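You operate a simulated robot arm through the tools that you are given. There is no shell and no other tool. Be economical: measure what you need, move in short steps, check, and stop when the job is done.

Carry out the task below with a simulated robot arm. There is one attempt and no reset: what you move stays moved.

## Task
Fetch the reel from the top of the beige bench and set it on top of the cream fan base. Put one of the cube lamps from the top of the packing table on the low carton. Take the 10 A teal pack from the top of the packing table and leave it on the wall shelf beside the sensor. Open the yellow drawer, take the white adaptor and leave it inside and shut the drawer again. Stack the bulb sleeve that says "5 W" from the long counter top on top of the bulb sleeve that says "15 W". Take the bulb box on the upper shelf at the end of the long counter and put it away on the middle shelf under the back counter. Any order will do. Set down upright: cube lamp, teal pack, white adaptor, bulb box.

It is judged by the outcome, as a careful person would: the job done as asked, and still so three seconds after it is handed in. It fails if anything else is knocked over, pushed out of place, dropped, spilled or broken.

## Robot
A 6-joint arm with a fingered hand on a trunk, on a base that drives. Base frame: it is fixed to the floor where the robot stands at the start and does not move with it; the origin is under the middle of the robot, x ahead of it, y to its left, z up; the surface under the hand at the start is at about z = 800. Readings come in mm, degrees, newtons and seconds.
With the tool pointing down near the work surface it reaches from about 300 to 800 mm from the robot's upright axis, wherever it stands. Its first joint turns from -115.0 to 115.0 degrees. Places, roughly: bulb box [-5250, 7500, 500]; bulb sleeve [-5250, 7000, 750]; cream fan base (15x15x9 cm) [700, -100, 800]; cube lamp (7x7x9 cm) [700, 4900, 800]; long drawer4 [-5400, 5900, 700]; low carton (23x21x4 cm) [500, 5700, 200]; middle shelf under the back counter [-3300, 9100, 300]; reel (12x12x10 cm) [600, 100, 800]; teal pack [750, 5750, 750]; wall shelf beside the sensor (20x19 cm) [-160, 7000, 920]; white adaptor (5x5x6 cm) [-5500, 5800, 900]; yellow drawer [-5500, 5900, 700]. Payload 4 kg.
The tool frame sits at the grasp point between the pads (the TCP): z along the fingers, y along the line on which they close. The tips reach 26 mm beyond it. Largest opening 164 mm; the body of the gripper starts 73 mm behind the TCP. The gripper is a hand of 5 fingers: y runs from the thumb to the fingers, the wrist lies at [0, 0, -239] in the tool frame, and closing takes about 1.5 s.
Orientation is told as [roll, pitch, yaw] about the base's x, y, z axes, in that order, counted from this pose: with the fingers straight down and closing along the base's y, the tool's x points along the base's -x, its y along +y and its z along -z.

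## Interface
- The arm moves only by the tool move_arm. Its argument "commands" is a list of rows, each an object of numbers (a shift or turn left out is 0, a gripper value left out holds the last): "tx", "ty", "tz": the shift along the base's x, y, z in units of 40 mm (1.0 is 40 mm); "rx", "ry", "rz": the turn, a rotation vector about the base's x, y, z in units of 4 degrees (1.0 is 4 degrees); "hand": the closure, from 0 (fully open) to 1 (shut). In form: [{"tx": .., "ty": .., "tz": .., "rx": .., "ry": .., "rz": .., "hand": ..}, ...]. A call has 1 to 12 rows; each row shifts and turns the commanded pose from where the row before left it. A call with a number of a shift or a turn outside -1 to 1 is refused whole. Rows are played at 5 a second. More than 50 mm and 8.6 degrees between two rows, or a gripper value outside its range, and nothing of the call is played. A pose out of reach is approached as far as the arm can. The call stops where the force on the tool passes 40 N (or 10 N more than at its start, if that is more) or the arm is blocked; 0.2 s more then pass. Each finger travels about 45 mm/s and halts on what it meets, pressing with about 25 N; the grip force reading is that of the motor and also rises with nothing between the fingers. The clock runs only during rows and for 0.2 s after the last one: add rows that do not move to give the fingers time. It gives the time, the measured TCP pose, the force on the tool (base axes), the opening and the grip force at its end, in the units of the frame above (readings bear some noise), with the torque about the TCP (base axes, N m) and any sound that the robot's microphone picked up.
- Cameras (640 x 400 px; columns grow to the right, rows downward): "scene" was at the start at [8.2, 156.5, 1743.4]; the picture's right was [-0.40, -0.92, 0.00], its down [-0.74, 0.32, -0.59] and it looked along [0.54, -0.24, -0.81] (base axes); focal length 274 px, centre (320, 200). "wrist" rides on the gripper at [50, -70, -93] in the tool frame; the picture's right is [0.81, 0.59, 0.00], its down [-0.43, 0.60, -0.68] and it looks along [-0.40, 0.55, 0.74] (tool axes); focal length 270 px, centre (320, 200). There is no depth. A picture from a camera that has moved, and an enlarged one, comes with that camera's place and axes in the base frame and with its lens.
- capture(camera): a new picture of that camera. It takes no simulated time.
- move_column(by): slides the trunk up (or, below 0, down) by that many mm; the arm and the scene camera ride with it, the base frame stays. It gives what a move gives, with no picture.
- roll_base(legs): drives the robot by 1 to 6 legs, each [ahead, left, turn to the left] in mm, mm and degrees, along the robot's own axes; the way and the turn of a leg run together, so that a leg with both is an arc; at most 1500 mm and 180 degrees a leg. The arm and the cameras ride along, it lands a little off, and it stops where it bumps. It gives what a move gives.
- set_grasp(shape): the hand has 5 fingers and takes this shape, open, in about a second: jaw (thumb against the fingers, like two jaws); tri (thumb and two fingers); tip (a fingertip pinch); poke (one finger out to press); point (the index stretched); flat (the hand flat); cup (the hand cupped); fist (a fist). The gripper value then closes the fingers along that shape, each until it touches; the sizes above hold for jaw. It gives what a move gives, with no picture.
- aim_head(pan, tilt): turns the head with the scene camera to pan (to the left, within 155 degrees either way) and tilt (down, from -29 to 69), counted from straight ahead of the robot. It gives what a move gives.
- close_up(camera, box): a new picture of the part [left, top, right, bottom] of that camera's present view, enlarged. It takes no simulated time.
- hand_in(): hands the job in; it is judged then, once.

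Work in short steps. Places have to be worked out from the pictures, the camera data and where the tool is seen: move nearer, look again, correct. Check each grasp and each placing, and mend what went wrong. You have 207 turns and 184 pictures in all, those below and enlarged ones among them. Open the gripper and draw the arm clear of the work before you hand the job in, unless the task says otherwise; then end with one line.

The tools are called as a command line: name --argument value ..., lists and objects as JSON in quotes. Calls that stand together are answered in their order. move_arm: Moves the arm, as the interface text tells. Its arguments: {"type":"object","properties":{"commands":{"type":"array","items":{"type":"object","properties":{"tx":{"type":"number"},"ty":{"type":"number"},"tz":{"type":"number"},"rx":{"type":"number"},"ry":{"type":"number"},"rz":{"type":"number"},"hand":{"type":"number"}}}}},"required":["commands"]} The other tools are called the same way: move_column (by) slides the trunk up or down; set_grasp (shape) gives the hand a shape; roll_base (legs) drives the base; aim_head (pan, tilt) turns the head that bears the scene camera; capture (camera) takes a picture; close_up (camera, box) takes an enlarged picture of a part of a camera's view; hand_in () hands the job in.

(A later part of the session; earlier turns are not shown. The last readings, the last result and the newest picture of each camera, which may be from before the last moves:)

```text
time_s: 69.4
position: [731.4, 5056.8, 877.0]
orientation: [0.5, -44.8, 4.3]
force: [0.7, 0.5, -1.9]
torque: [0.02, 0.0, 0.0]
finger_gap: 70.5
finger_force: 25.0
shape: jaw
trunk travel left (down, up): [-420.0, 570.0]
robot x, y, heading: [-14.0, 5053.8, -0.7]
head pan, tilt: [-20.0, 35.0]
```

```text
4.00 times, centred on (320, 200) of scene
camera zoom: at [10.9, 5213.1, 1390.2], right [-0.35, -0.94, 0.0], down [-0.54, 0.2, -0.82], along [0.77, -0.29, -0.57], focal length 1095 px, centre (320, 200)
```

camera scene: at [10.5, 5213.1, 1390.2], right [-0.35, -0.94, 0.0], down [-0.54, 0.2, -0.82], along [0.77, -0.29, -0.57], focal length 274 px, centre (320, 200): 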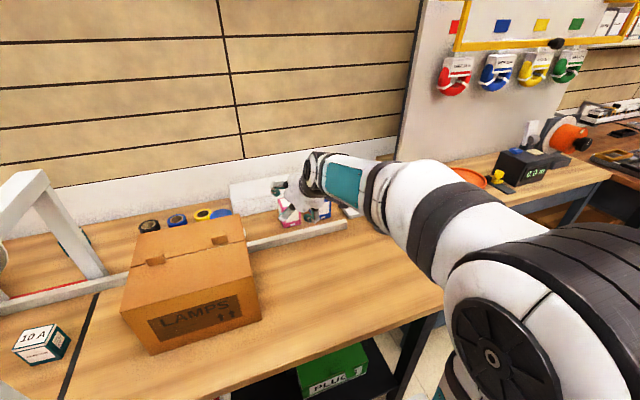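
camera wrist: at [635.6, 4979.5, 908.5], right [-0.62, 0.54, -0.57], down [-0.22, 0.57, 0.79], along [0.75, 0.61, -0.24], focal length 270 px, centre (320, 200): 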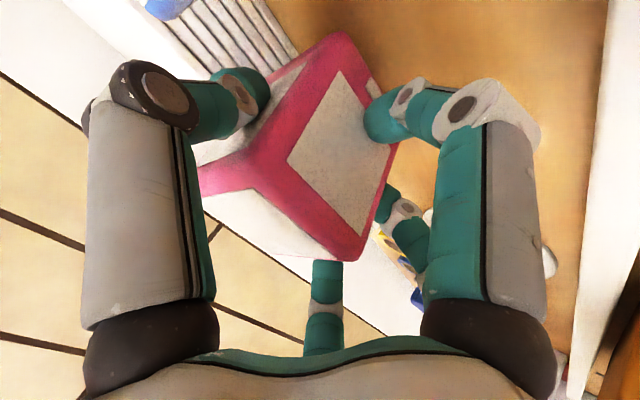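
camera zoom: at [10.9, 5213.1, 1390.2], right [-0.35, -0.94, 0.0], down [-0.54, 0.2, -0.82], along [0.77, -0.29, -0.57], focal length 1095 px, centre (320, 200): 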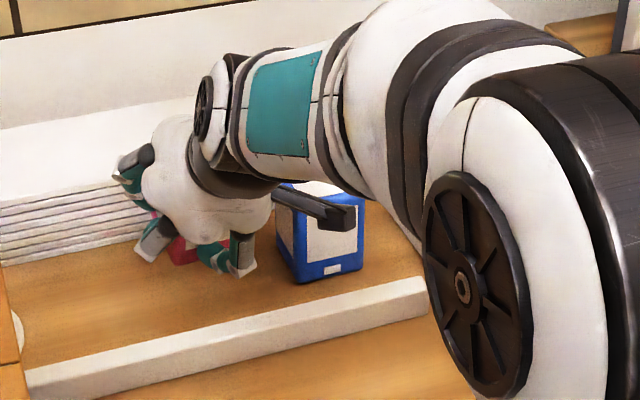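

The lamp is lifted. I raise it further and pull it back to check its attitude.

move_arm --commands '[{"tz": 1}, {"tz": 1}, {"tz": 1}, {"tz": 1}, {"tx": -0.8}, {"tx": -0.8}, {"tx": -0.8}, {"tx": -0.8}, {}]'

aim_head --pan -20 --tilt 30

capture --camera "scene"

capture --camera "wrist"

```text
time_s: 71.4
position: [602.5, 5054.4, 1039.9]
orientation: [0.5, -45.1, 4.2]
force: [-0.7, 0.2, -2.9]
torque: [0.0, 0.03, 0.01]
finger_gap: 70.4
finger_force: 25.1
shape: jaw
trunk travel left (down, up): [-420.0, 570.0]
robot x, y, heading: [-16.1, 5058.6, -0.4]
head pan, tilt: [-20.0, 35.0]
```

```text
time_s: 72.1
position: [602.9, 5054.4, 1038.3]
orientation: [0.5, -44.9, 4.4]
force: [0.2, 0.5, -2.4]
torque: [0.07, 0.01, -0.01]
finger_gap: 70.4
finger_force: 24.9
shape: jaw
trunk travel left (down, up): [-420.0, 570.0]
robot x, y, heading: [-15.6, 5058.1, -0.3]
head pan, tilt: [-20.0, 30.0]
```

```text
146 pictures are left
camera scene: at [13.1, 5212.3, 1398.0], right [-0.35, -0.94, 0.0], down [-0.47, 0.18, -0.87], along [0.81, -0.3, -0.5], focal length 274 px, centre (320, 200)
```

scene: 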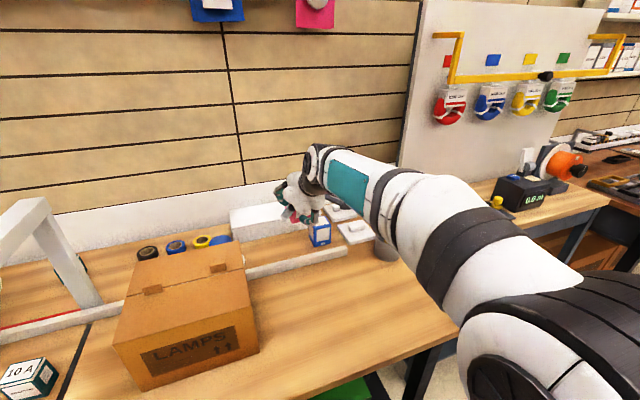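

```text
145 pictures are left
camera wrist: at [507.1, 4977.0, 1069.2], right [-0.62, 0.54, -0.57], down [-0.22, 0.57, 0.79], along [0.75, 0.61, -0.24], focal length 270 px, centre (320, 200)
```

wrist: 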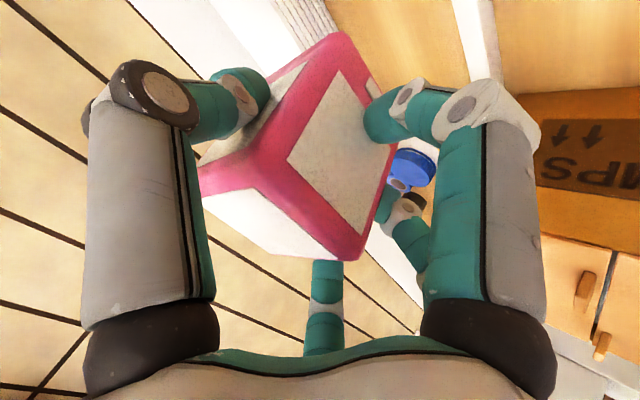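

The lamp tilted about 6° in the hand while closing; I counter-rotate the hand, then raise the trunk, back away, and drive level with the carton.

move_arm --commands '[{"rx": 0.55, "ry": 0.45, "rz": -0.17}, {"rx": 0.55, "ry": 0.45, "rz": -0.17}, {}]'

move_column --by 200

roll_base --legs '[[-345, 0, 0], [0, 690, 0.4]]'

aim_head --pan 10 --tilt 55

capture --camera "scene"

```text
time_s: 72.9
position: [602.2, 5056.6, 1038.3]
orientation: [6.7, -41.5, -1.3]
force: [-0.2, -0.9, -2.5]
torque: [0.0, 0.08, 0.0]
finger_gap: 70.4
finger_force: 25.3
shape: jaw
trunk travel left (down, up): [-420.0, 570.0]
robot x, y, heading: [-17.3, 5058.8, -0.6]
head pan, tilt: [-20.0, 30.0]
```

```text
time_s: 75.0
position: [602.1, 5056.5, 1237.9]
orientation: [6.7, -41.5, -1.3]
force: [-0.9, 0.7, -2.5]
torque: [0.06, 0.03, 0.01]
finger_gap: 70.3
finger_force: 24.8
shape: jaw
trunk travel left (down, up): [-620.0, 370.0]
robot x, y, heading: [-11.7, 5054.0, -0.6]
head pan, tilt: [-20.0, 30.0]
```

```text
time_s: 80.8
position: [257.3, 5765.0, 1238.6]
orientation: [6.6, -41.5, -0.6]
force: [0.1, -0.6, -3.1]
torque: [0.02, 0.02, 0.03]
finger_gap: 70.1
finger_force: 24.9
shape: jaw
trunk travel left (down, up): [-620.0, 370.0]
robot x, y, heading: [-362.3, 5758.5, 0.1]
head pan, tilt: [-20.0, 30.0]
```

```text
time_s: 81.7
position: [256.2, 5764.4, 1237.7]
orientation: [6.7, -41.5, -0.7]
force: [-1.0, 0.8, -1.9]
torque: [0.06, 0.02, 0.02]
finger_gap: 70.2
finger_force: 24.6
shape: jaw
trunk travel left (down, up): [-620.0, 370.0]
robot x, y, heading: [-360.1, 5756.7, 0.4]
head pan, tilt: [10.0, 55.0]
```

```text
144 pictures are left
camera scene: at [-349.4, 5957.3, 1562.0], right [0.18, -0.98, 0.0], down [-0.81, -0.14, -0.57], along [0.57, 0.1, -0.82], focal length 274 px, centre (320, 200)
```

scene: 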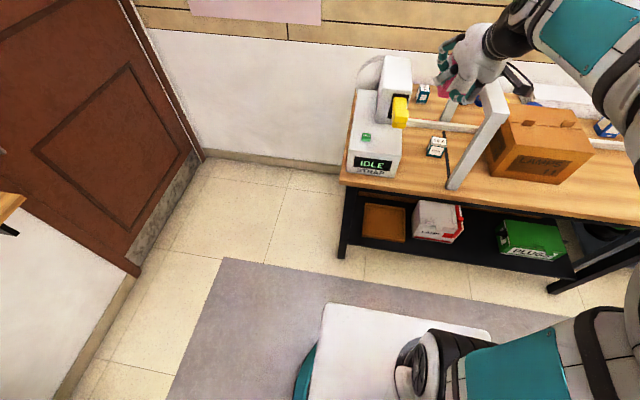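

I enlarge the carton and the held lamp.

close_up --camera "scene" --box '[320, 170, 480, 270]'

close_up --camera "scene" --box '[400, 20, 520, 100]'

```text
4.00 times, centred on (400, 220) of scene
camera zoom: at [-349.4, 5957.3, 1562.0], right [0.18, -0.98, 0.0], down [-0.81, -0.14, -0.57], along [0.57, 0.1, -0.82], focal length 1095 px, centre (0, 120)
```

zoom: 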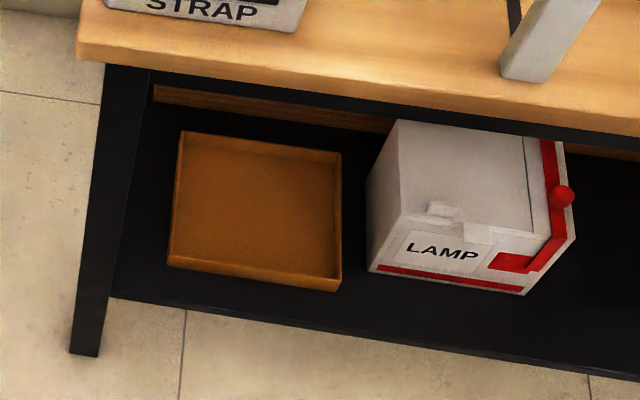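

```text
5.00 times, centred on (460, 60) of scene
camera zoom: at [-349.4, 5957.3, 1562.0], right [0.18, -0.98, 0.0], down [-0.81, -0.14, -0.57], along [0.57, 0.1, -0.82], focal length 1368 px, centre (-380, 900)
```

zoom: 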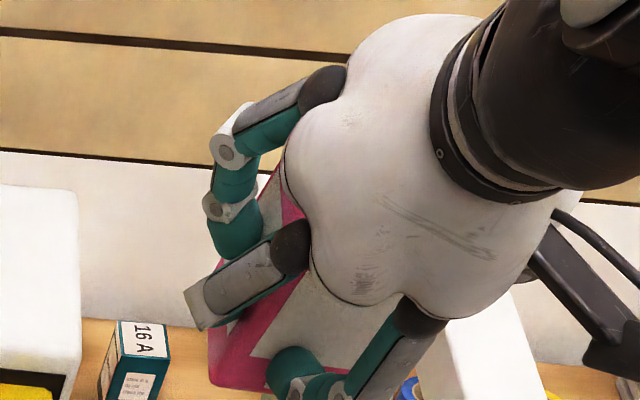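

The tray centre is about (482, 5745), floor near z≈205; the 16 A pack is the other one on the table. I retract the hand 140 mm so it clears the table edge, then lower the trunk.

move_arm --commands '[{"tx": -0.8}, {"tx": -0.8}, {"tx": -0.8}, {"tx": -0.8}, {"tx": -0.4}, {}]'

move_column --by -615

capture --camera "scene"

```text
time_s: 83.1
position: [190.3, 5763.8, 1235.1]
orientation: [6.8, -41.5, -0.6]
force: [-0.2, 0.1, -2.0]
torque: [0.04, 0.0, -0.02]
finger_gap: 70.1
finger_force: 25.0
shape: jaw
out of reach, approached as far as the arm can: row 3, 4, 5
trunk travel left (down, up): [-620.0, 370.0]
robot x, y, heading: [-361.8, 5760.4, 0.2]
head pan, tilt: [10.0, 55.0]
```

```text
refused: -615 is not a number from -400 to 400
```

```text
141 pictures are left
camera scene: at [-349.5, 5957.4, 1562.0], right [0.18, -0.98, 0.0], down [-0.81, -0.14, -0.57], along [0.56, 0.1, -0.82], focal length 274 px, centre (320, 200)
```

scene: 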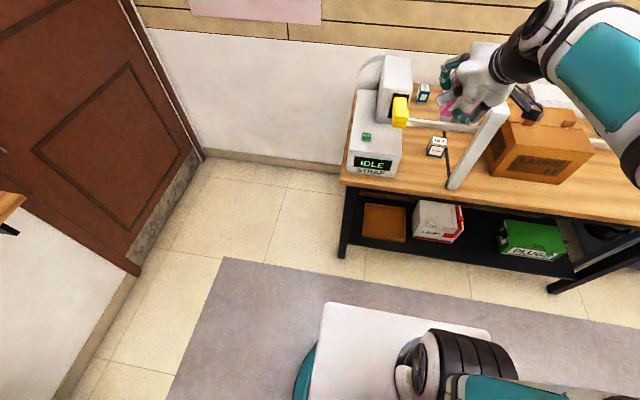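

The trunk moves at most 400 at once. I back up 80 mm for clearance and lower in two goes.

roll_base --legs '[[-80, 0, 0]]'

move_column --by -400

move_column --by -215

capture --camera "scene"

```text
time_s: 84.2
position: [111.4, 5763.7, 1234.9]
orientation: [6.8, -41.5, -0.6]
force: [-1.0, 0.4, -1.7]
torque: [0.05, 0.02, -0.02]
finger_gap: 70.3
finger_force: 25.2
shape: jaw
trunk travel left (down, up): [-620.0, 370.0]
robot x, y, heading: [-437.6, 5760.9, 0.1]
head pan, tilt: [10.0, 55.0]
```

```text
time_s: 88.0
position: [119.5, 5764.2, 809.1]
orientation: [6.9, -38.4, -0.7]
force: [-0.2, 0.1, -2.0]
torque: [0.05, 0.02, 0.0]
finger_gap: 70.3
finger_force: 24.8
shape: jaw
trunk travel left (down, up): [-220.0, 770.0]
robot x, y, heading: [-442.5, 5757.2, 0.3]
head pan, tilt: [10.0, 55.0]
```

```text
time_s: 90.3
position: [123.0, 5763.8, 588.9]
orientation: [6.8, -38.1, -0.8]
force: [-0.4, -0.1, -3.0]
torque: [0.01, 0.03, 0.01]
finger_gap: 70.4
finger_force: 25.3
shape: jaw
trunk travel left (down, up): [-5.0, 985.0]
robot x, y, heading: [-442.2, 5758.3, 0.2]
head pan, tilt: [10.0, 55.0]
```

```text
140 pictures are left
camera scene: at [-421.1, 5957.4, 946.4], right [0.18, -0.98, 0.0], down [-0.81, -0.15, -0.57], along [0.56, 0.1, -0.82], focal length 274 px, centre (320, 200)
```

scene: 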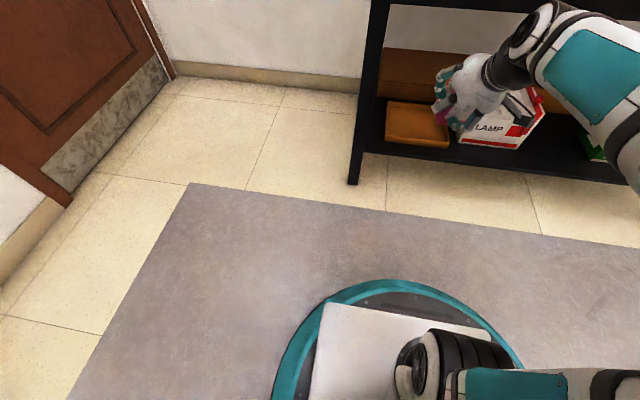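

Now below table-top level. I extend the arm forward and down, still in front of the shelf, then look.

move_arm --commands '[{"tx": 0.82, "tz": -0.4}, {"tx": 0.82, "tz": -0.6}, {"tx": 0.82, "tz": -0.7}, {"tx": 0.82, "tz": -0.7}, {"tx": 0.82, "tz": -0.7}, {"tx": 0.82, "tz": -0.7}, {}]'

capture --camera "scene"

capture --camera "wrist"

```text
time_s: 91.9
position: [309.6, 5763.8, 468.9]
orientation: [6.7, -41.5, -0.5]
force: [0.0, 0.3, -2.2]
torque: [0.01, 0.03, 0.02]
finger_gap: 70.2
finger_force: 24.6
shape: jaw
trunk travel left (down, up): [-5.0, 985.0]
robot x, y, heading: [-439.3, 5760.5, 0.1]
head pan, tilt: [10.0, 55.0]
```

```text
139 pictures are left
camera scene: at [-428.2, 5957.1, 947.0], right [0.18, -0.98, 0.0], down [-0.81, -0.14, -0.57], along [0.56, 0.1, -0.82], focal length 274 px, centre (320, 200)
```

scene: 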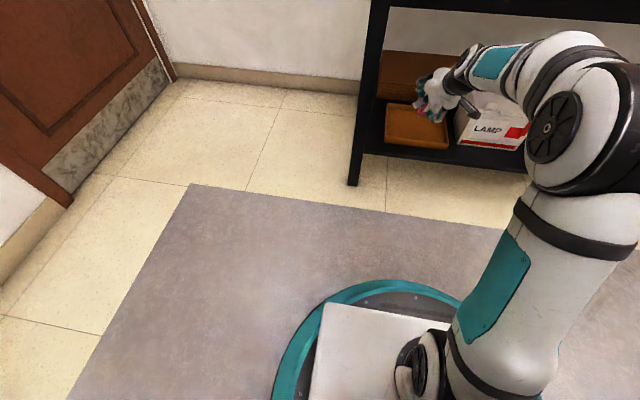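

```text
138 pictures are left
camera wrist: at [215.4, 5684.6, 500.4], right [-0.65, 0.59, -0.48], down [-0.16, 0.51, 0.84], along [0.75, 0.62, -0.24], focal length 270 px, centre (320, 200)
```

wrist: 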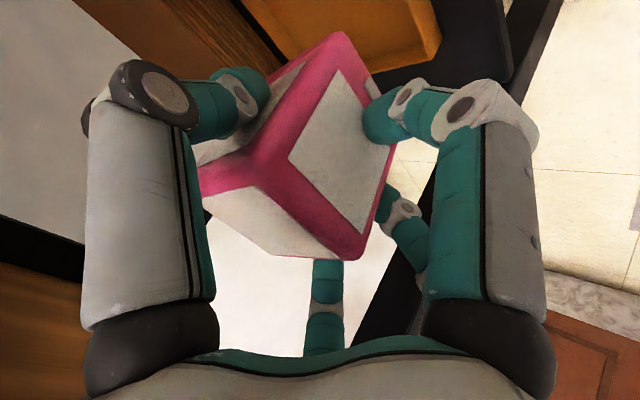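

The lamp now reads upright. I drive forward 160 mm so the lamp is over the tray.

roll_base --legs '[[165, -8, 0]]'

aim_head --pan -5 --tilt 40

capture --camera "scene"

capture --camera "wrist"

```text
time_s: 93.3
position: [471.8, 5756.8, 461.5]
orientation: [6.7, -40.8, -0.5]
force: [0.2, 0.6, -3.1]
torque: [0.01, 0.0, 0.04]
finger_gap: 70.2
finger_force: 25.2
shape: jaw
trunk travel left (down, up): [-5.0, 985.0]
robot x, y, heading: [-273.5, 5749.2, 0.4]
head pan, tilt: [10.0, 55.0]
```

```text
time_s: 94.1
position: [471.1, 5758.0, 461.8]
orientation: [6.7, -40.8, -0.6]
force: [0.5, 0.3, -3.0]
torque: [0.0, 0.01, -0.02]
finger_gap: 70.3
finger_force: 24.5
shape: jaw
trunk travel left (down, up): [-5.0, 985.0]
robot x, y, heading: [-272.3, 5753.5, 0.5]
head pan, tilt: [-5.0, 40.0]
```

```text
137 pictures are left
camera scene: at [-249.3, 5930.0, 967.6], right [-0.08, -1.0, 0.0], down [-0.64, 0.05, -0.77], along [0.76, -0.06, -0.64], focal length 274 px, centre (320, 200)
```

scene: 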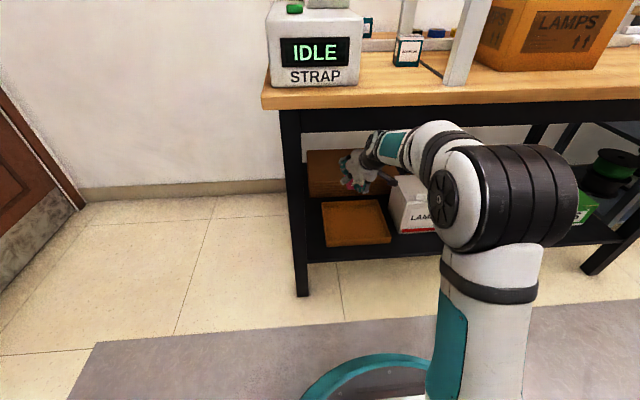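

```text
136 pictures are left
camera wrist: at [377.5, 5678.2, 494.2], right [-0.65, 0.59, -0.48], down [-0.15, 0.51, 0.84], along [0.74, 0.62, -0.25], focal length 270 px, centre (320, 200)
```

wrist: 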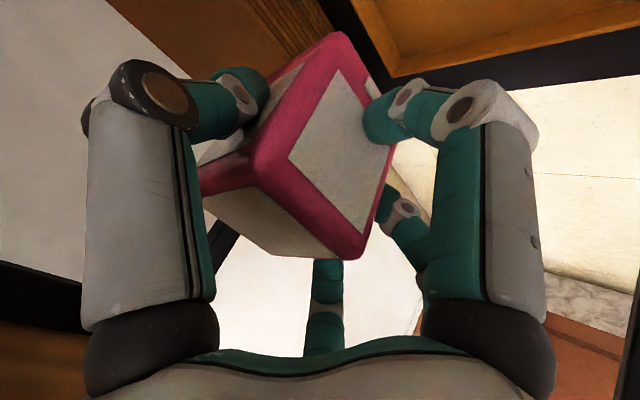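

To stay within the wrist limits while lowering, I back the base 100 mm and extend the arm by the same, then lower part way.

roll_base --legs '[[-100, 0, -0.4]]'

move_arm --commands '[{"tx": 0.9}, {"tx": 0.9}, {"tx": 0.8}, {"tz": -0.8}, {"tz": -0.8}, {"tz": -0.8}, {}]'

capture --camera "wrist"

close_up --camera "scene" --box '[280, 100, 440, 260]'

```text
time_s: 95.2
position: [371.1, 5752.4, 462.6]
orientation: [6.7, -40.7, -1.0]
force: [-0.5, -0.2, -1.9]
torque: [-0.02, 0.03, 0.03]
finger_gap: 70.0
finger_force: 25.2
shape: jaw
trunk travel left (down, up): [-5.0, 985.0]
robot x, y, heading: [-376.8, 5752.5, -0.0]
head pan, tilt: [-5.0, 40.0]
```

```text
time_s: 96.8
position: [474.8, 5754.5, 365.2]
orientation: [6.6, -40.8, -1.0]
force: [0.1, 0.5, -1.6]
torque: [-0.01, 0.03, -0.01]
finger_gap: 70.1
finger_force: 25.1
shape: jaw
trunk travel left (down, up): [-5.0, 985.0]
robot x, y, heading: [-375.9, 5748.0, -0.1]
head pan, tilt: [-5.0, 40.0]
```

```text
135 pictures are left
camera wrist: at [380.6, 5674.8, 397.7], right [-0.65, 0.59, -0.48], down [-0.15, 0.51, 0.84], along [0.75, 0.62, -0.24], focal length 270 px, centre (320, 200)
```

wrist: 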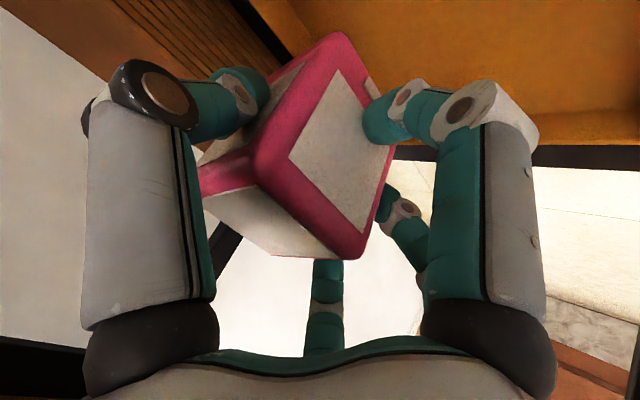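

```text
2.50 times, centred on (360, 180) of scene
camera zoom: at [-349.6, 5929.6, 967.7], right [-0.09, -1.0, 0.0], down [-0.64, 0.06, -0.77], along [0.76, -0.07, -0.64], focal length 684 px, centre (220, 250)
```

zoom: 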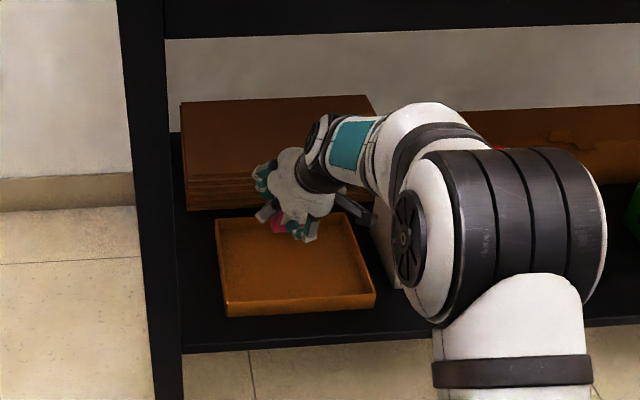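

The tray is under the lamp (x 394–591, y 5620–5854). I nudge toward its middle and lower to just above expected contact.

move_arm --commands '[{"tx": 0.2, "ty": -0.25, "tz": -0.7}, {"tz": -0.7}, {"tz": -0.4}, {"tz": -0.15}, {}]'

```text
time_s: 98.0
position: [484.2, 5743.0, 292.9]
orientation: [6.6, -41.1, -0.8]
force: [-3.7, 2.6, 20.6]
torque: [-0.76, 0.29, -0.11]
finger_gap: 70.0
finger_force: 24.5
shape: jaw
trunk travel left (down, up): [-5.0, 985.0]
robot x, y, heading: [-379.5, 5748.9, -0.1]
head pan, tilt: [-5.0, 40.0]
```

Contact already at z 293 (20 N). I ease up a little and look.

move_arm --commands '[{"tz": 0.1}, {}]'

capture --camera "wrist"

close_up --camera "scene" --box '[320, 140, 400, 220]'

```text
time_s: 98.6
position: [482.1, 5742.8, 292.3]
orientation: [6.7, -40.9, -0.9]
force: [5.0, 0.5, 11.4]
torque: [-0.5, -0.32, 0.21]
finger_gap: 70.1
finger_force: 24.6
shape: jaw
trunk travel left (down, up): [-5.0, 985.0]
robot x, y, heading: [-374.0, 5751.4, -0.1]
head pan, tilt: [-5.0, 40.0]
```

```text
133 pictures are left
camera wrist: at [387.0, 5664.3, 325.8], right [-0.65, 0.59, -0.48], down [-0.15, 0.51, 0.84], along [0.75, 0.62, -0.24], focal length 270 px, centre (320, 200)
```

wrist: 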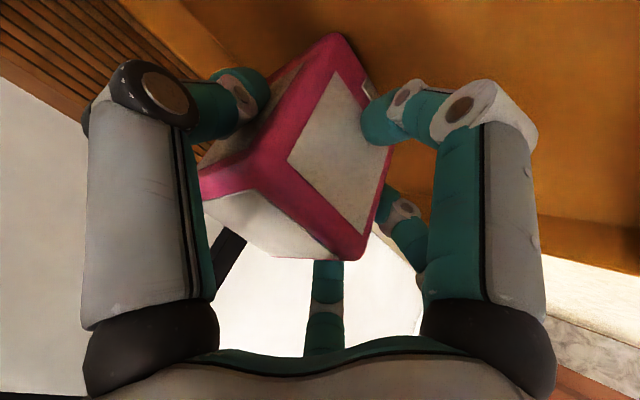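

```text
5.00 times, centred on (360, 180) of scene
camera zoom: at [-350.4, 5929.7, 967.6], right [-0.09, -1.0, 0.0], down [-0.64, 0.06, -0.77], along [0.76, -0.07, -0.64], focal length 1368 px, centre (120, 300)
```

zoom: 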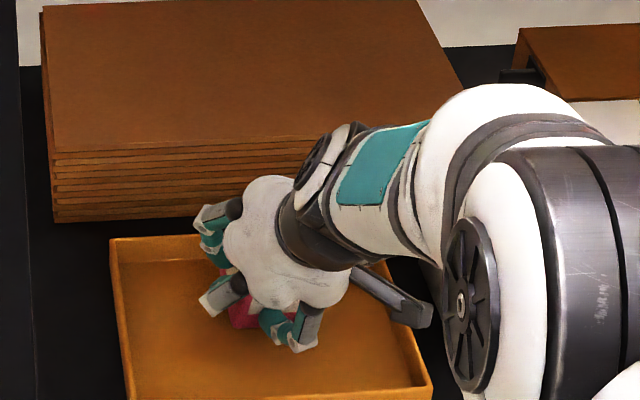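

The lamp rests in the tray. I relieve the pressure slightly and open gradually.

move_arm --commands '[{"tz": 0.08}, {}, {"hand": 0.56}, {"hand": 0.54}, {"hand": 0.5}, {"hand": 0.45}, {}, {}]'

capture --camera "wrist"

```text
time_s: 100.4
position: [481.8, 5742.1, 295.6]
orientation: [6.6, -40.9, -1.0]
force: [0.7, 0.7, 0.5]
torque: [0.03, 0.03, 0.0]
finger_gap: 89.5
finger_force: 0.0
shape: jaw
trunk travel left (down, up): [-5.0, 985.0]
robot x, y, heading: [-375.0, 5752.5, 0.1]
head pan, tilt: [-5.0, 40.0]
```

```text
131 pictures are left
camera wrist: at [387.2, 5663.9, 328.3], right [-0.65, 0.59, -0.48], down [-0.15, 0.51, 0.84], along [0.75, 0.62, -0.24], focal length 270 px, centre (320, 200)
```

wrist: 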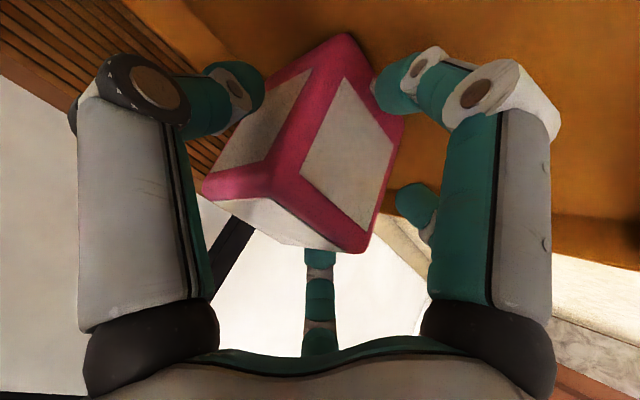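

It stands upright and free. I withdraw along the tool axis and check.

move_arm --commands '[{"tx": -0.33, "tz": 0.38, "ty": -0.05, "hand": 0.4}, {"tx": -0.6, "tz": 0.65, "ty": -0.09}, {"tx": -0.6, "tz": 0.65, "ty": -0.09}, {"tx": -0.6, "tz": 0.65, "ty": -0.09}, {"tx": -0.6, "tz": 0.5, "ty": -0.09}, {"tx": -0.8, "tz": 0.3}, {"tx": -0.8, "tz": 0.3}, {}]'

close_up --camera "scene" --box '[300, 120, 440, 260]'

```text
time_s: 102.2
position: [310.2, 5726.9, 432.3]
orientation: [6.7, -40.8, -1.0]
force: [0.6, -0.4, 0.2]
torque: [0.0, 0.0, -0.02]
finger_gap: 98.1
finger_force: 0.0
shape: jaw
trunk travel left (down, up): [-5.0, 985.0]
robot x, y, heading: [-377.6, 5749.2, -0.3]
head pan, tilt: [-5.0, 40.0]
```

```text
2.86 times, centred on (370, 190) of scene
camera zoom: at [-349.8, 5929.6, 967.7], right [-0.09, -1.0, 0.0], down [-0.64, 0.06, -0.77], along [0.76, -0.07, -0.64], focal length 782 px, centre (177, 229)
```

zoom: 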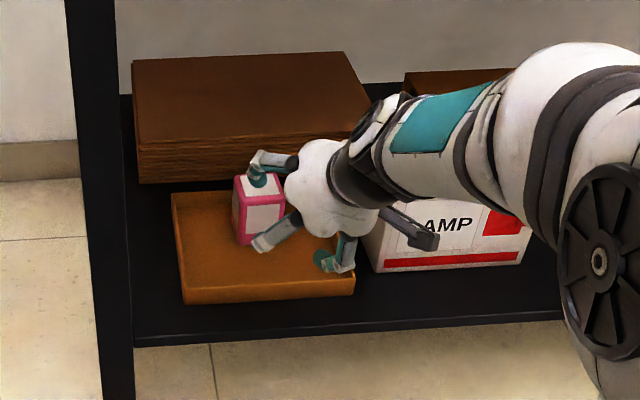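

The lamp stands upright on the carton. Next the 10 A pack: I back out, raise the trunk, and get good views of the pack and the arch.

roll_base --legs '[[-200, 0, 0]]'

move_column --by 400

move_column --by 395

move_arm --commands '[{"ry": 1, "rx": -0.8}, {"ry": 1, "rx": -0.8}, {"ry": 1}, {"ry": 1}, {"ry": 1}, {"ry": 1}, {"ry": 1}, {"ry": 1}, {"ry": 1}, {"ry": 1}, {"ry": 0.3}, {}]'

aim_head --pan -5 --tilt 40

capture --camera "scene"

```text
time_s: 103.8
position: [111.7, 5729.5, 433.1]
orientation: [6.6, -40.9, -0.6]
force: [-0.2, -1.0, -0.1]
torque: [0.01, 0.03, 0.02]
finger_gap: 97.9
finger_force: 0.1
shape: jaw
trunk travel left (down, up): [-5.0, 985.0]
robot x, y, heading: [-575.7, 5755.1, -0.0]
head pan, tilt: [-5.0, 40.0]
```

```text
time_s: 107.7
position: [110.9, 5728.5, 834.0]
orientation: [6.6, -40.8, -0.7]
force: [0.6, 0.1, 0.1]
torque: [0.01, 0.03, -0.01]
finger_gap: 98.0
finger_force: 0.0
shape: jaw
trunk travel left (down, up): [-405.0, 585.0]
robot x, y, heading: [-575.1, 5752.1, 0.2]
head pan, tilt: [-5.0, 40.0]
```

```text
time_s: 111.4
position: [111.5, 5728.9, 1228.1]
orientation: [6.7, -40.7, -0.7]
force: [-0.7, -0.5, 0.8]
torque: [-0.02, -0.01, -0.01]
finger_gap: 98.0
finger_force: 0.0
shape: jaw
trunk travel left (down, up): [-800.0, 190.0]
robot x, y, heading: [-572.3, 5750.8, -0.0]
head pan, tilt: [-5.0, 40.0]
```

```text
time_s: 114.0
position: [111.2, 5729.4, 1227.9]
orientation: [1.1, 0.6, 3.2]
force: [0.0, 0.8, 0.8]
torque: [0.03, 0.01, -0.03]
finger_gap: 97.8
finger_force: 0.0
shape: jaw
trunk travel left (down, up): [-800.0, 190.0]
robot x, y, heading: [-574.5, 5749.1, -0.1]
head pan, tilt: [-5.0, 40.0]
```

```text
time_s: 114.6
position: [111.8, 5728.9, 1228.8]
orientation: [1.1, 0.5, 3.4]
force: [0.1, -0.9, -0.2]
torque: [0.03, 0.01, 0.02]
finger_gap: 98.1
finger_force: 0.0
shape: jaw
trunk travel left (down, up): [-800.0, 190.0]
robot x, y, heading: [-575.2, 5753.1, 0.4]
head pan, tilt: [-5.0, 40.0]
```

```text
129 pictures are left
camera scene: at [-548.2, 5929.6, 1762.7], right [-0.09, -1.0, 0.0], down [-0.64, 0.05, -0.77], along [0.76, -0.07, -0.64], focal length 274 px, centre (320, 200)
```

scene: 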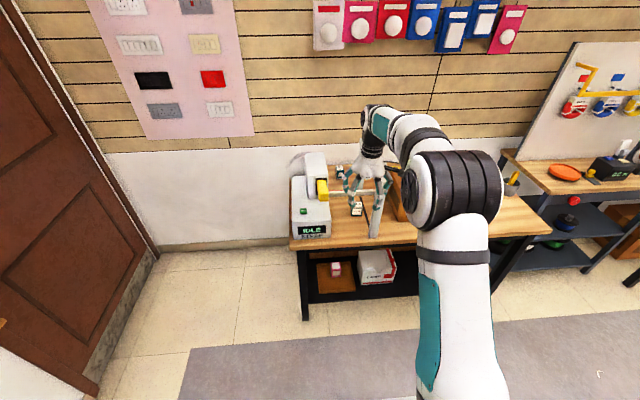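

The arch beam (top ≈1100) runs at y≈5600 beside the pack (≈485, 5657), so I'll grip along x with the hand leaning away from the beam. I turn the hand -90° yaw and tilt -15° about x.

move_arm --commands '[{"rz": -1}, {"rz": -1}, {"rz": -1}, {"rz": -1}, {"rz": -1}, {"rz": -1}, {"rz": -1}, {"rz": -1}, {"rz": -1}, {"rz": -1}, {"rz": -1}, {"rz": -1}]'

move_arm --commands '[{"rz": -1}, {"rz": -1}, {"rz": -1}, {"rz": -1}, {"rz": -1}, {"rz": -1}, {"rz": -1}, {"rz": -1}, {"rz": -1}, {"rz": -1}, {"rz": -1}, {"rz": -0.35}]'

move_arm --commands '[{"rx": -1}, {"rx": -1}, {"rx": -1}, {"rx": -1}, {}]'

```text
time_s: 117.2
position: [111.2, 5729.3, 1228.1]
orientation: [1.1, 0.5, -44.8]
force: [0.1, 0.1, -0.4]
torque: [-0.04, -0.02, 0.01]
finger_gap: 98.1
finger_force: 0.1
shape: jaw
trunk travel left (down, up): [-800.0, 190.0]
robot x, y, heading: [-573.9, 5754.1, -0.0]
head pan, tilt: [-5.0, 40.0]
```

```text
time_s: 119.8
position: [112.1, 5728.2, 1228.4]
orientation: [1.1, 0.4, -90.1]
force: [0.5, -0.1, 0.1]
torque: [-0.01, 0.0, 0.0]
finger_gap: 97.9
finger_force: 0.0
shape: jaw
trunk travel left (down, up): [-800.0, 190.0]
robot x, y, heading: [-573.9, 5750.5, 0.1]
head pan, tilt: [-5.0, 40.0]
```

```text
time_s: 121.0
position: [111.4, 5730.0, 1228.1]
orientation: [1.2, -15.5, -90.1]
force: [0.7, -0.2, -0.1]
torque: [-0.01, 0.0, -0.02]
finger_gap: 98.0
finger_force: 0.0
shape: jaw
trunk travel left (down, up): [-800.0, 190.0]
robot x, y, heading: [-575.1, 5751.2, -0.0]
head pan, tilt: [-5.0, 40.0]
```

Orientation is right. I drive forward to robot x≈-85 with the hand high above the arch.

roll_base --legs '[[250, 20, 0]]'

capture --camera "wrist"

aim_head --pan 0 --tilt 50

capture --camera "scene"

```text
time_s: 122.9
position: [363.2, 5749.4, 1227.5]
orientation: [1.0, -15.5, -90.1]
force: [-0.2, 0.0, -1.4]
torque: [0.01, 0.04, 0.03]
finger_gap: 98.2
finger_force: 0.0
shape: jaw
trunk travel left (down, up): [-800.0, 190.0]
robot x, y, heading: [-326.9, 5770.0, 0.1]
head pan, tilt: [-5.0, 40.0]
```

```text
128 pictures are left
camera wrist: at [291.7, 5822.8, 1304.2], right [0.59, 0.78, -0.21], down [0.58, -0.23, 0.78], along [0.56, -0.58, -0.59], focal length 270 px, centre (320, 200)
```

wrist: 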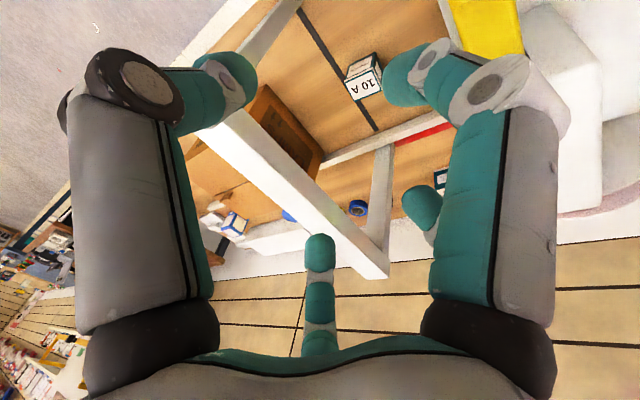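

```text
time_s: 123.6
position: [362.2, 5749.3, 1228.3]
orientation: [1.2, -15.4, -90.1]
force: [0.3, 0.1, 0.5]
torque: [0.0, -0.03, -0.03]
finger_gap: 97.8
finger_force: 0.0
shape: jaw
trunk travel left (down, up): [-800.0, 190.0]
robot x, y, heading: [-324.7, 5772.0, -0.1]
head pan, tilt: [0.0, 50.0]
```

```text
127 pictures are left
camera scene: at [-305.8, 5957.2, 1748.5], right [0.0, -1.0, 0.0], down [-0.77, 0.0, -0.64], along [0.64, 0.0, -0.77], focal length 274 px, centre (320, 200)
```

scene: 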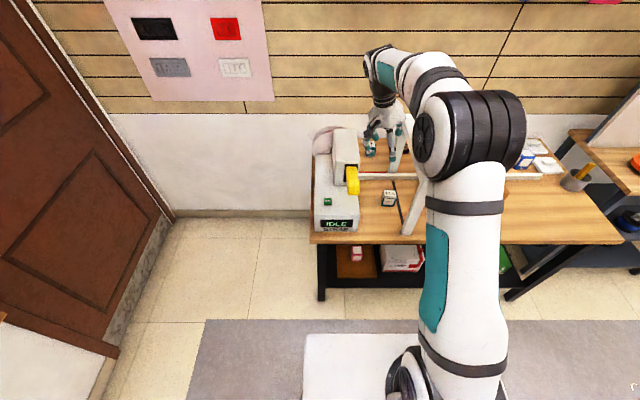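

Good view of pack, machine and arch. I enlarge it.

close_up --camera "scene" --box '[300, 120, 440, 250]'

close_up --camera "wrist" --box '[240, 0, 540, 200]'

```text
3.08 times, centred on (370, 185) of scene
camera zoom: at [-305.8, 5957.2, 1748.5], right [0.0, -1.0, 0.0], down [-0.77, 0.0, -0.64], along [0.64, 0.0, -0.77], focal length 842 px, centre (166, 246)
```

zoom: 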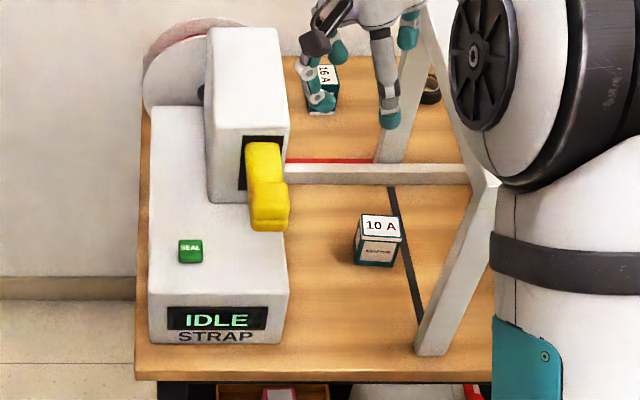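

```text
2.00 times, centred on (390, 100) of wrist
camera zoom: at [290.6, 5822.7, 1304.8], right [0.59, 0.78, -0.2], down [0.58, -0.23, 0.78], along [0.56, -0.58, -0.59], focal length 541 px, centre (180, 400)
```

zoom: 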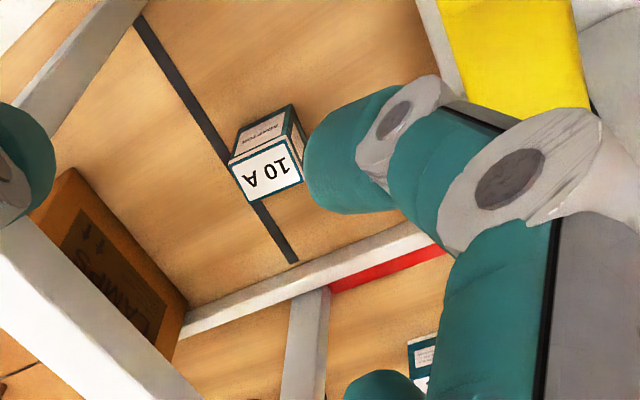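

Pack top centre ≈(487, 5651, 847), beam at y 5577–5617, machine side at y≈5787. I drive forward 230 mm, then bring the hand to the approach line above the pack.

roll_base --legs '[[230, 0, 0]]'

move_arm --commands '[{"tx": -0.9}, {"tx": -0.9}, {"tx": -0.8, "ty": -0.2}, {"ty": -0.2, "tz": -0.8}, {"ty": -0.2, "tz": -0.8}, {"tz": -0.8}, {"tz": -0.8}, {}]'

capture --camera "wrist"

capture --camera "scene"

```text
time_s: 125.3
position: [589.6, 5749.7, 1227.7]
orientation: [1.1, -15.5, -90.1]
force: [-0.1, 0.1, -0.2]
torque: [0.02, 0.01, -0.02]
finger_gap: 97.9
finger_force: 0.1
shape: jaw
trunk travel left (down, up): [-800.0, 190.0]
robot x, y, heading: [-97.9, 5773.4, 0.1]
head pan, tilt: [0.0, 50.0]
```

```text
time_s: 127.1
position: [485.1, 5726.8, 1100.2]
orientation: [1.1, -15.5, -90.1]
force: [0.2, -0.8, 0.4]
torque: [-0.03, 0.0, -0.01]
finger_gap: 97.8
finger_force: 0.0
shape: jaw
trunk travel left (down, up): [-800.0, 190.0]
robot x, y, heading: [-97.4, 5770.5, 0.3]
head pan, tilt: [0.0, 50.0]
```

```text
124 pictures are left
camera wrist: at [414.3, 5799.6, 1177.3], right [0.59, 0.78, -0.2], down [0.58, -0.23, 0.78], along [0.56, -0.58, -0.59], focal length 270 px, centre (320, 200)
```

wrist: 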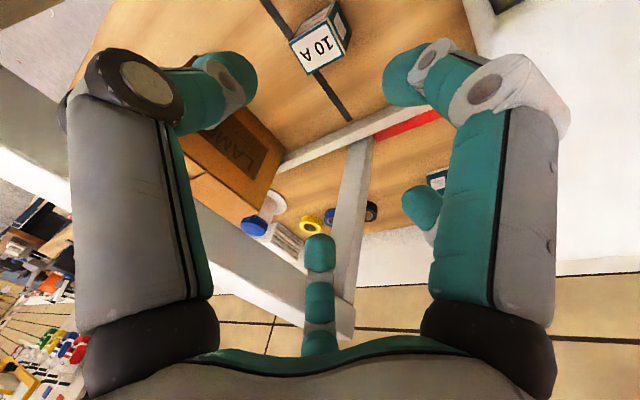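

```text
123 pictures are left
camera scene: at [-78.4, 5957.7, 1748.5], right [0.0, -1.0, 0.0], down [-0.77, 0.0, -0.64], along [0.64, 0.0, -0.77], focal length 274 px, centre (320, 200)
```

scene: 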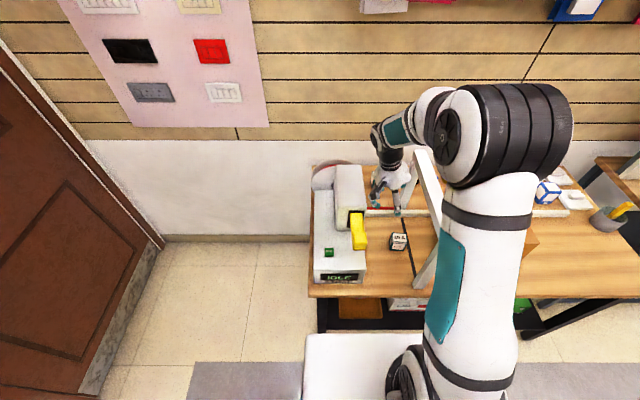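

The pack lies on the approach line as predicted. The elbow passes above the beam, so I descend half way and check.

move_arm --commands '[{"ty": -0.22, "tz": -0.8}, {"ty": -0.22, "tz": -0.8}, {"ty": -0.22, "tz": -0.8}, {"ty": -0.22, "tz": -0.8}, {}]'

capture --camera "scene"

capture --camera "wrist"

```text
time_s: 128.3
position: [484.9, 5689.5, 969.2]
orientation: [1.2, -15.5, -90.1]
force: [0.2, -0.3, -0.6]
torque: [-0.04, -0.03, -0.01]
finger_gap: 98.1
finger_force: 0.0
shape: jaw
trunk travel left (down, up): [-800.0, 190.0]
robot x, y, heading: [-97.0, 5773.4, 0.2]
head pan, tilt: [0.0, 50.0]
```

```text
122 pictures are left
camera scene: at [-78.5, 5957.8, 1748.5], right [0.0, -1.0, 0.0], down [-0.77, 0.0, -0.64], along [0.64, 0.0, -0.77], focal length 274 px, centre (320, 200)
```

scene: 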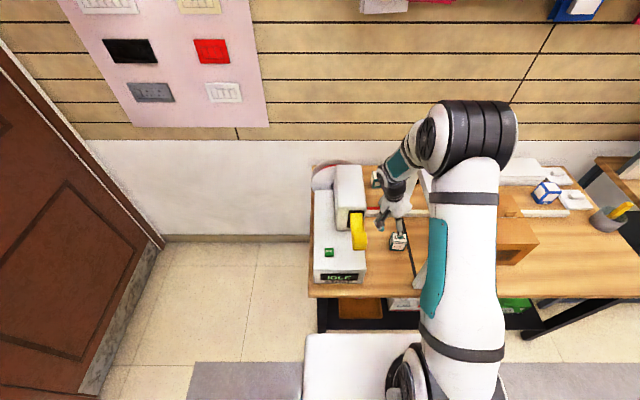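

```text
121 pictures are left
camera wrist: at [413.7, 5763.0, 1046.7], right [0.59, 0.78, -0.2], down [0.58, -0.23, 0.78], along [0.56, -0.58, -0.59], focal length 270 px, centre (320, 200)
```

wrist: 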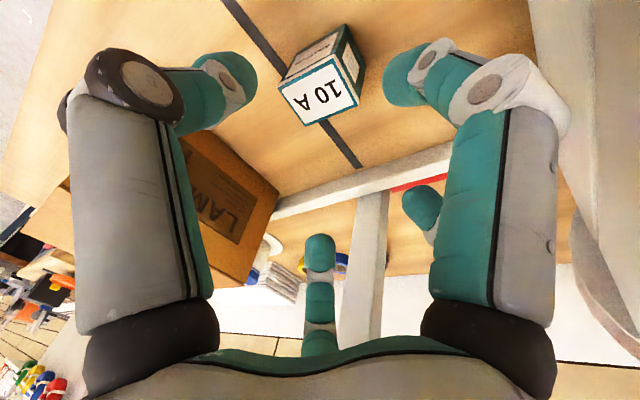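

Clear so far; I descend the rest in two steps.

move_arm --commands '[{"ty": -0.25, "tz": -0.9, "tx": 0.05}, {"ty": -0.25, "tz": -0.9}, {"ty": -0.2, "tz": -0.7}, {}]'

capture --camera "wrist"

close_up --camera "scene" --box '[300, 100, 540, 300]'

```text
time_s: 129.3
position: [489.0, 5660.8, 871.4]
orientation: [1.3, -15.5, -90.1]
force: [-0.1, -0.9, 0.1]
torque: [-0.02, 0.02, -0.03]
finger_gap: 98.0
finger_force: 0.1
shape: jaw
trunk travel left (down, up): [-800.0, 190.0]
robot x, y, heading: [-95.8, 5772.6, 0.1]
head pan, tilt: [0.0, 50.0]
```

```text
120 pictures are left
camera wrist: at [417.3, 5735.6, 948.6], right [0.59, 0.78, -0.2], down [0.58, -0.23, 0.78], along [0.56, -0.58, -0.59], focal length 270 px, centre (320, 200)
```

wrist: 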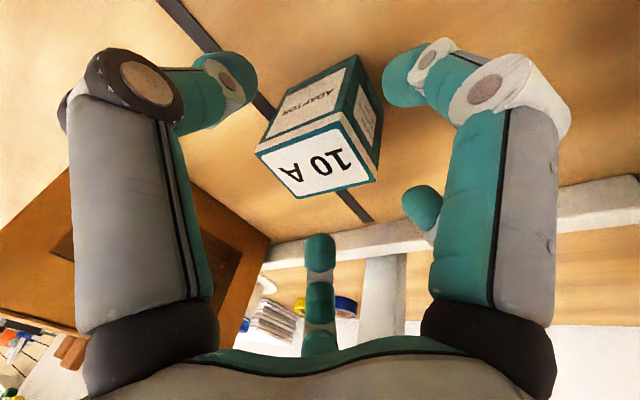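

```text
2.00 times, centred on (420, 200) of scene
camera zoom: at [-78.4, 5957.8, 1748.5], right [0.0, -1.0, 0.0], down [-0.77, 0.0, -0.64], along [0.64, 0.0, -0.77], focal length 547 px, centre (120, 200)
```

zoom: 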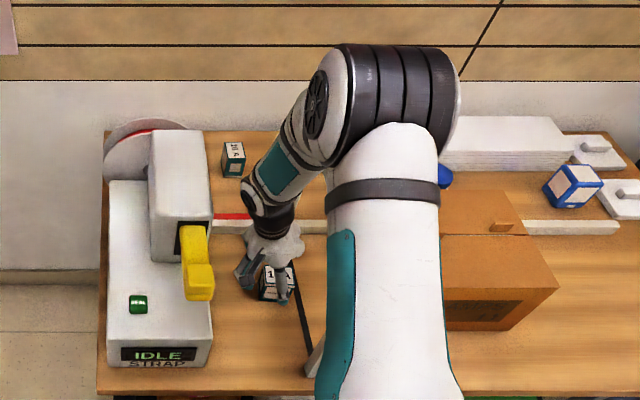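

Aligned between the fingers. I go to the grasp height and close in steps.

move_arm --commands '[{"ty": -0.12, "tz": -0.55}, {"ty": -0.1, "tz": -0.45}, {}, {"hand": 0.55}, {"hand": 0.65}, {"hand": 0.75}, {}, {}, {}]'

capture --camera "wrist"

```text
time_s: 131.3
position: [487.9, 5652.9, 832.5]
orientation: [1.1, -15.5, -90.2]
force: [-0.4, 0.8, 0.8]
torque: [0.04, 0.01, -0.02]
finger_gap: 46.0
finger_force: 25.1
shape: jaw
trunk travel left (down, up): [-800.0, 190.0]
robot x, y, heading: [-95.0, 5774.0, 0.2]
head pan, tilt: [0.0, 50.0]
```

```text
118 pictures are left
camera wrist: at [416.7, 5726.7, 909.2], right [0.59, 0.78, -0.2], down [0.58, -0.23, 0.78], along [0.56, -0.58, -0.59], focal length 270 px, centre (320, 200)
```

wrist: 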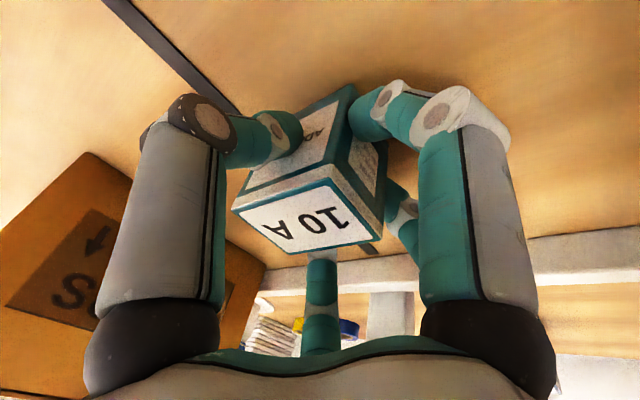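

Gripped at 46 mm with 25 N. I close firmly and lift back along the approach line.

move_arm --commands '[{"hand": 1}, {}, {"tz": 0.15, "ty": 0.04}, {"ty": 0.1, "tz": 0.4}, {"ty": 0.2, "tz": 0.75}, {"ty": 0.22, "tz": 0.8}, {"ty": 0.22, "tz": 0.8}, {"ty": 0.22, "tz": 0.8}, {"ty": 0.22, "tz": 0.8}, {"ty": 0.22, "tz": 0.8}, {"ty": 0.22, "tz": 0.8}, {}]'

capture --camera "wrist"

```text
time_s: 133.9
position: [487.6, 5719.2, 1076.3]
orientation: [1.1, -15.5, -90.1]
force: [0.5, -0.1, -0.2]
torque: [0.02, -0.02, -0.02]
finger_gap: 45.7
finger_force: 25.1
shape: jaw
trunk travel left (down, up): [-800.0, 190.0]
robot x, y, heading: [-97.6, 5771.8, 0.1]
head pan, tilt: [0.0, 50.0]
```

```text
117 pictures are left
camera wrist: at [416.6, 5792.1, 1153.5], right [0.59, 0.78, -0.21], down [0.58, -0.23, 0.78], along [0.56, -0.58, -0.59], focal length 270 px, centre (320, 200)
```

wrist: 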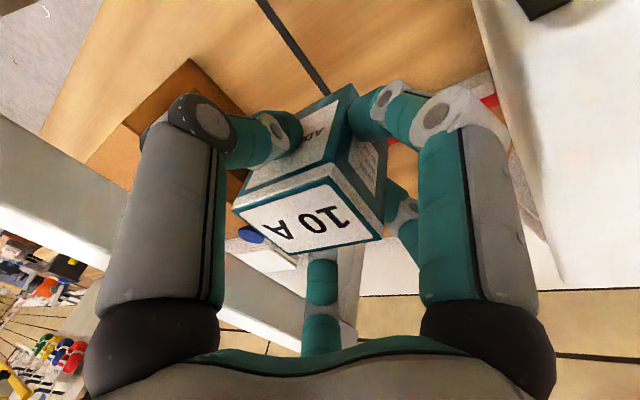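

Held steady. I raise higher, back away from the table and look toward the wall shelf.

move_arm --commands '[{"tz": 1}, {"tz": 1}, {"tz": 1}, {"tz": 1}, {}]'

roll_base --legs '[[-400, 0, 0]]'

aim_head --pan 70 --tilt 25

capture --camera "scene"

```text
time_s: 135.1
position: [487.8, 5719.0, 1236.6]
orientation: [1.0, -15.5, -90.1]
force: [-0.3, -0.2, -0.8]
torque: [0.01, 0.01, -0.02]
finger_gap: 45.8
finger_force: 24.8
shape: jaw
trunk travel left (down, up): [-800.0, 190.0]
robot x, y, heading: [-96.1, 5772.7, 0.1]
head pan, tilt: [0.0, 50.0]
```

```text
time_s: 137.6
position: [83.4, 5718.8, 1237.0]
orientation: [1.0, -15.5, -90.0]
force: [0.1, -0.9, 0.1]
torque: [0.02, 0.01, 0.0]
finger_gap: 45.5
finger_force: 25.2
shape: jaw
trunk travel left (down, up): [-800.0, 190.0]
robot x, y, heading: [-502.3, 5773.9, 0.1]
head pan, tilt: [0.0, 50.0]
```

```text
time_s: 139.0
position: [82.6, 5718.6, 1236.5]
orientation: [1.1, -15.5, -90.0]
force: [0.8, 0.4, -1.0]
torque: [-0.02, 0.0, -0.01]
finger_gap: 45.8
finger_force: 24.7
shape: jaw
trunk travel left (down, up): [-800.0, 190.0]
robot x, y, heading: [-500.7, 5772.8, 0.3]
head pan, tilt: [70.0, 25.0]
```

```text
116 pictures are left
camera scene: at [-529.7, 6043.0, 1786.0], right [0.94, -0.34, 0.0], down [-0.14, -0.4, -0.91], along [0.31, 0.85, -0.42], focal length 274 px, centre (320, 200)
```

scene: 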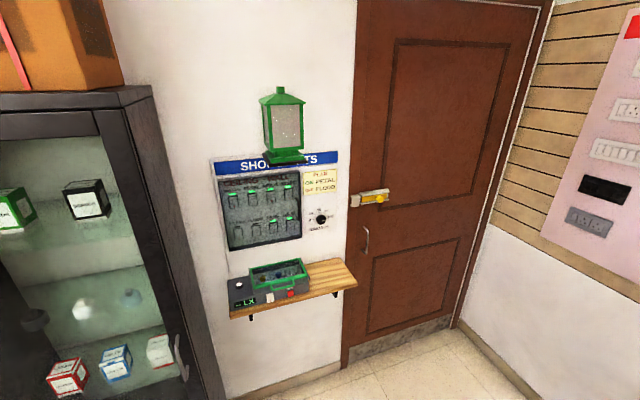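

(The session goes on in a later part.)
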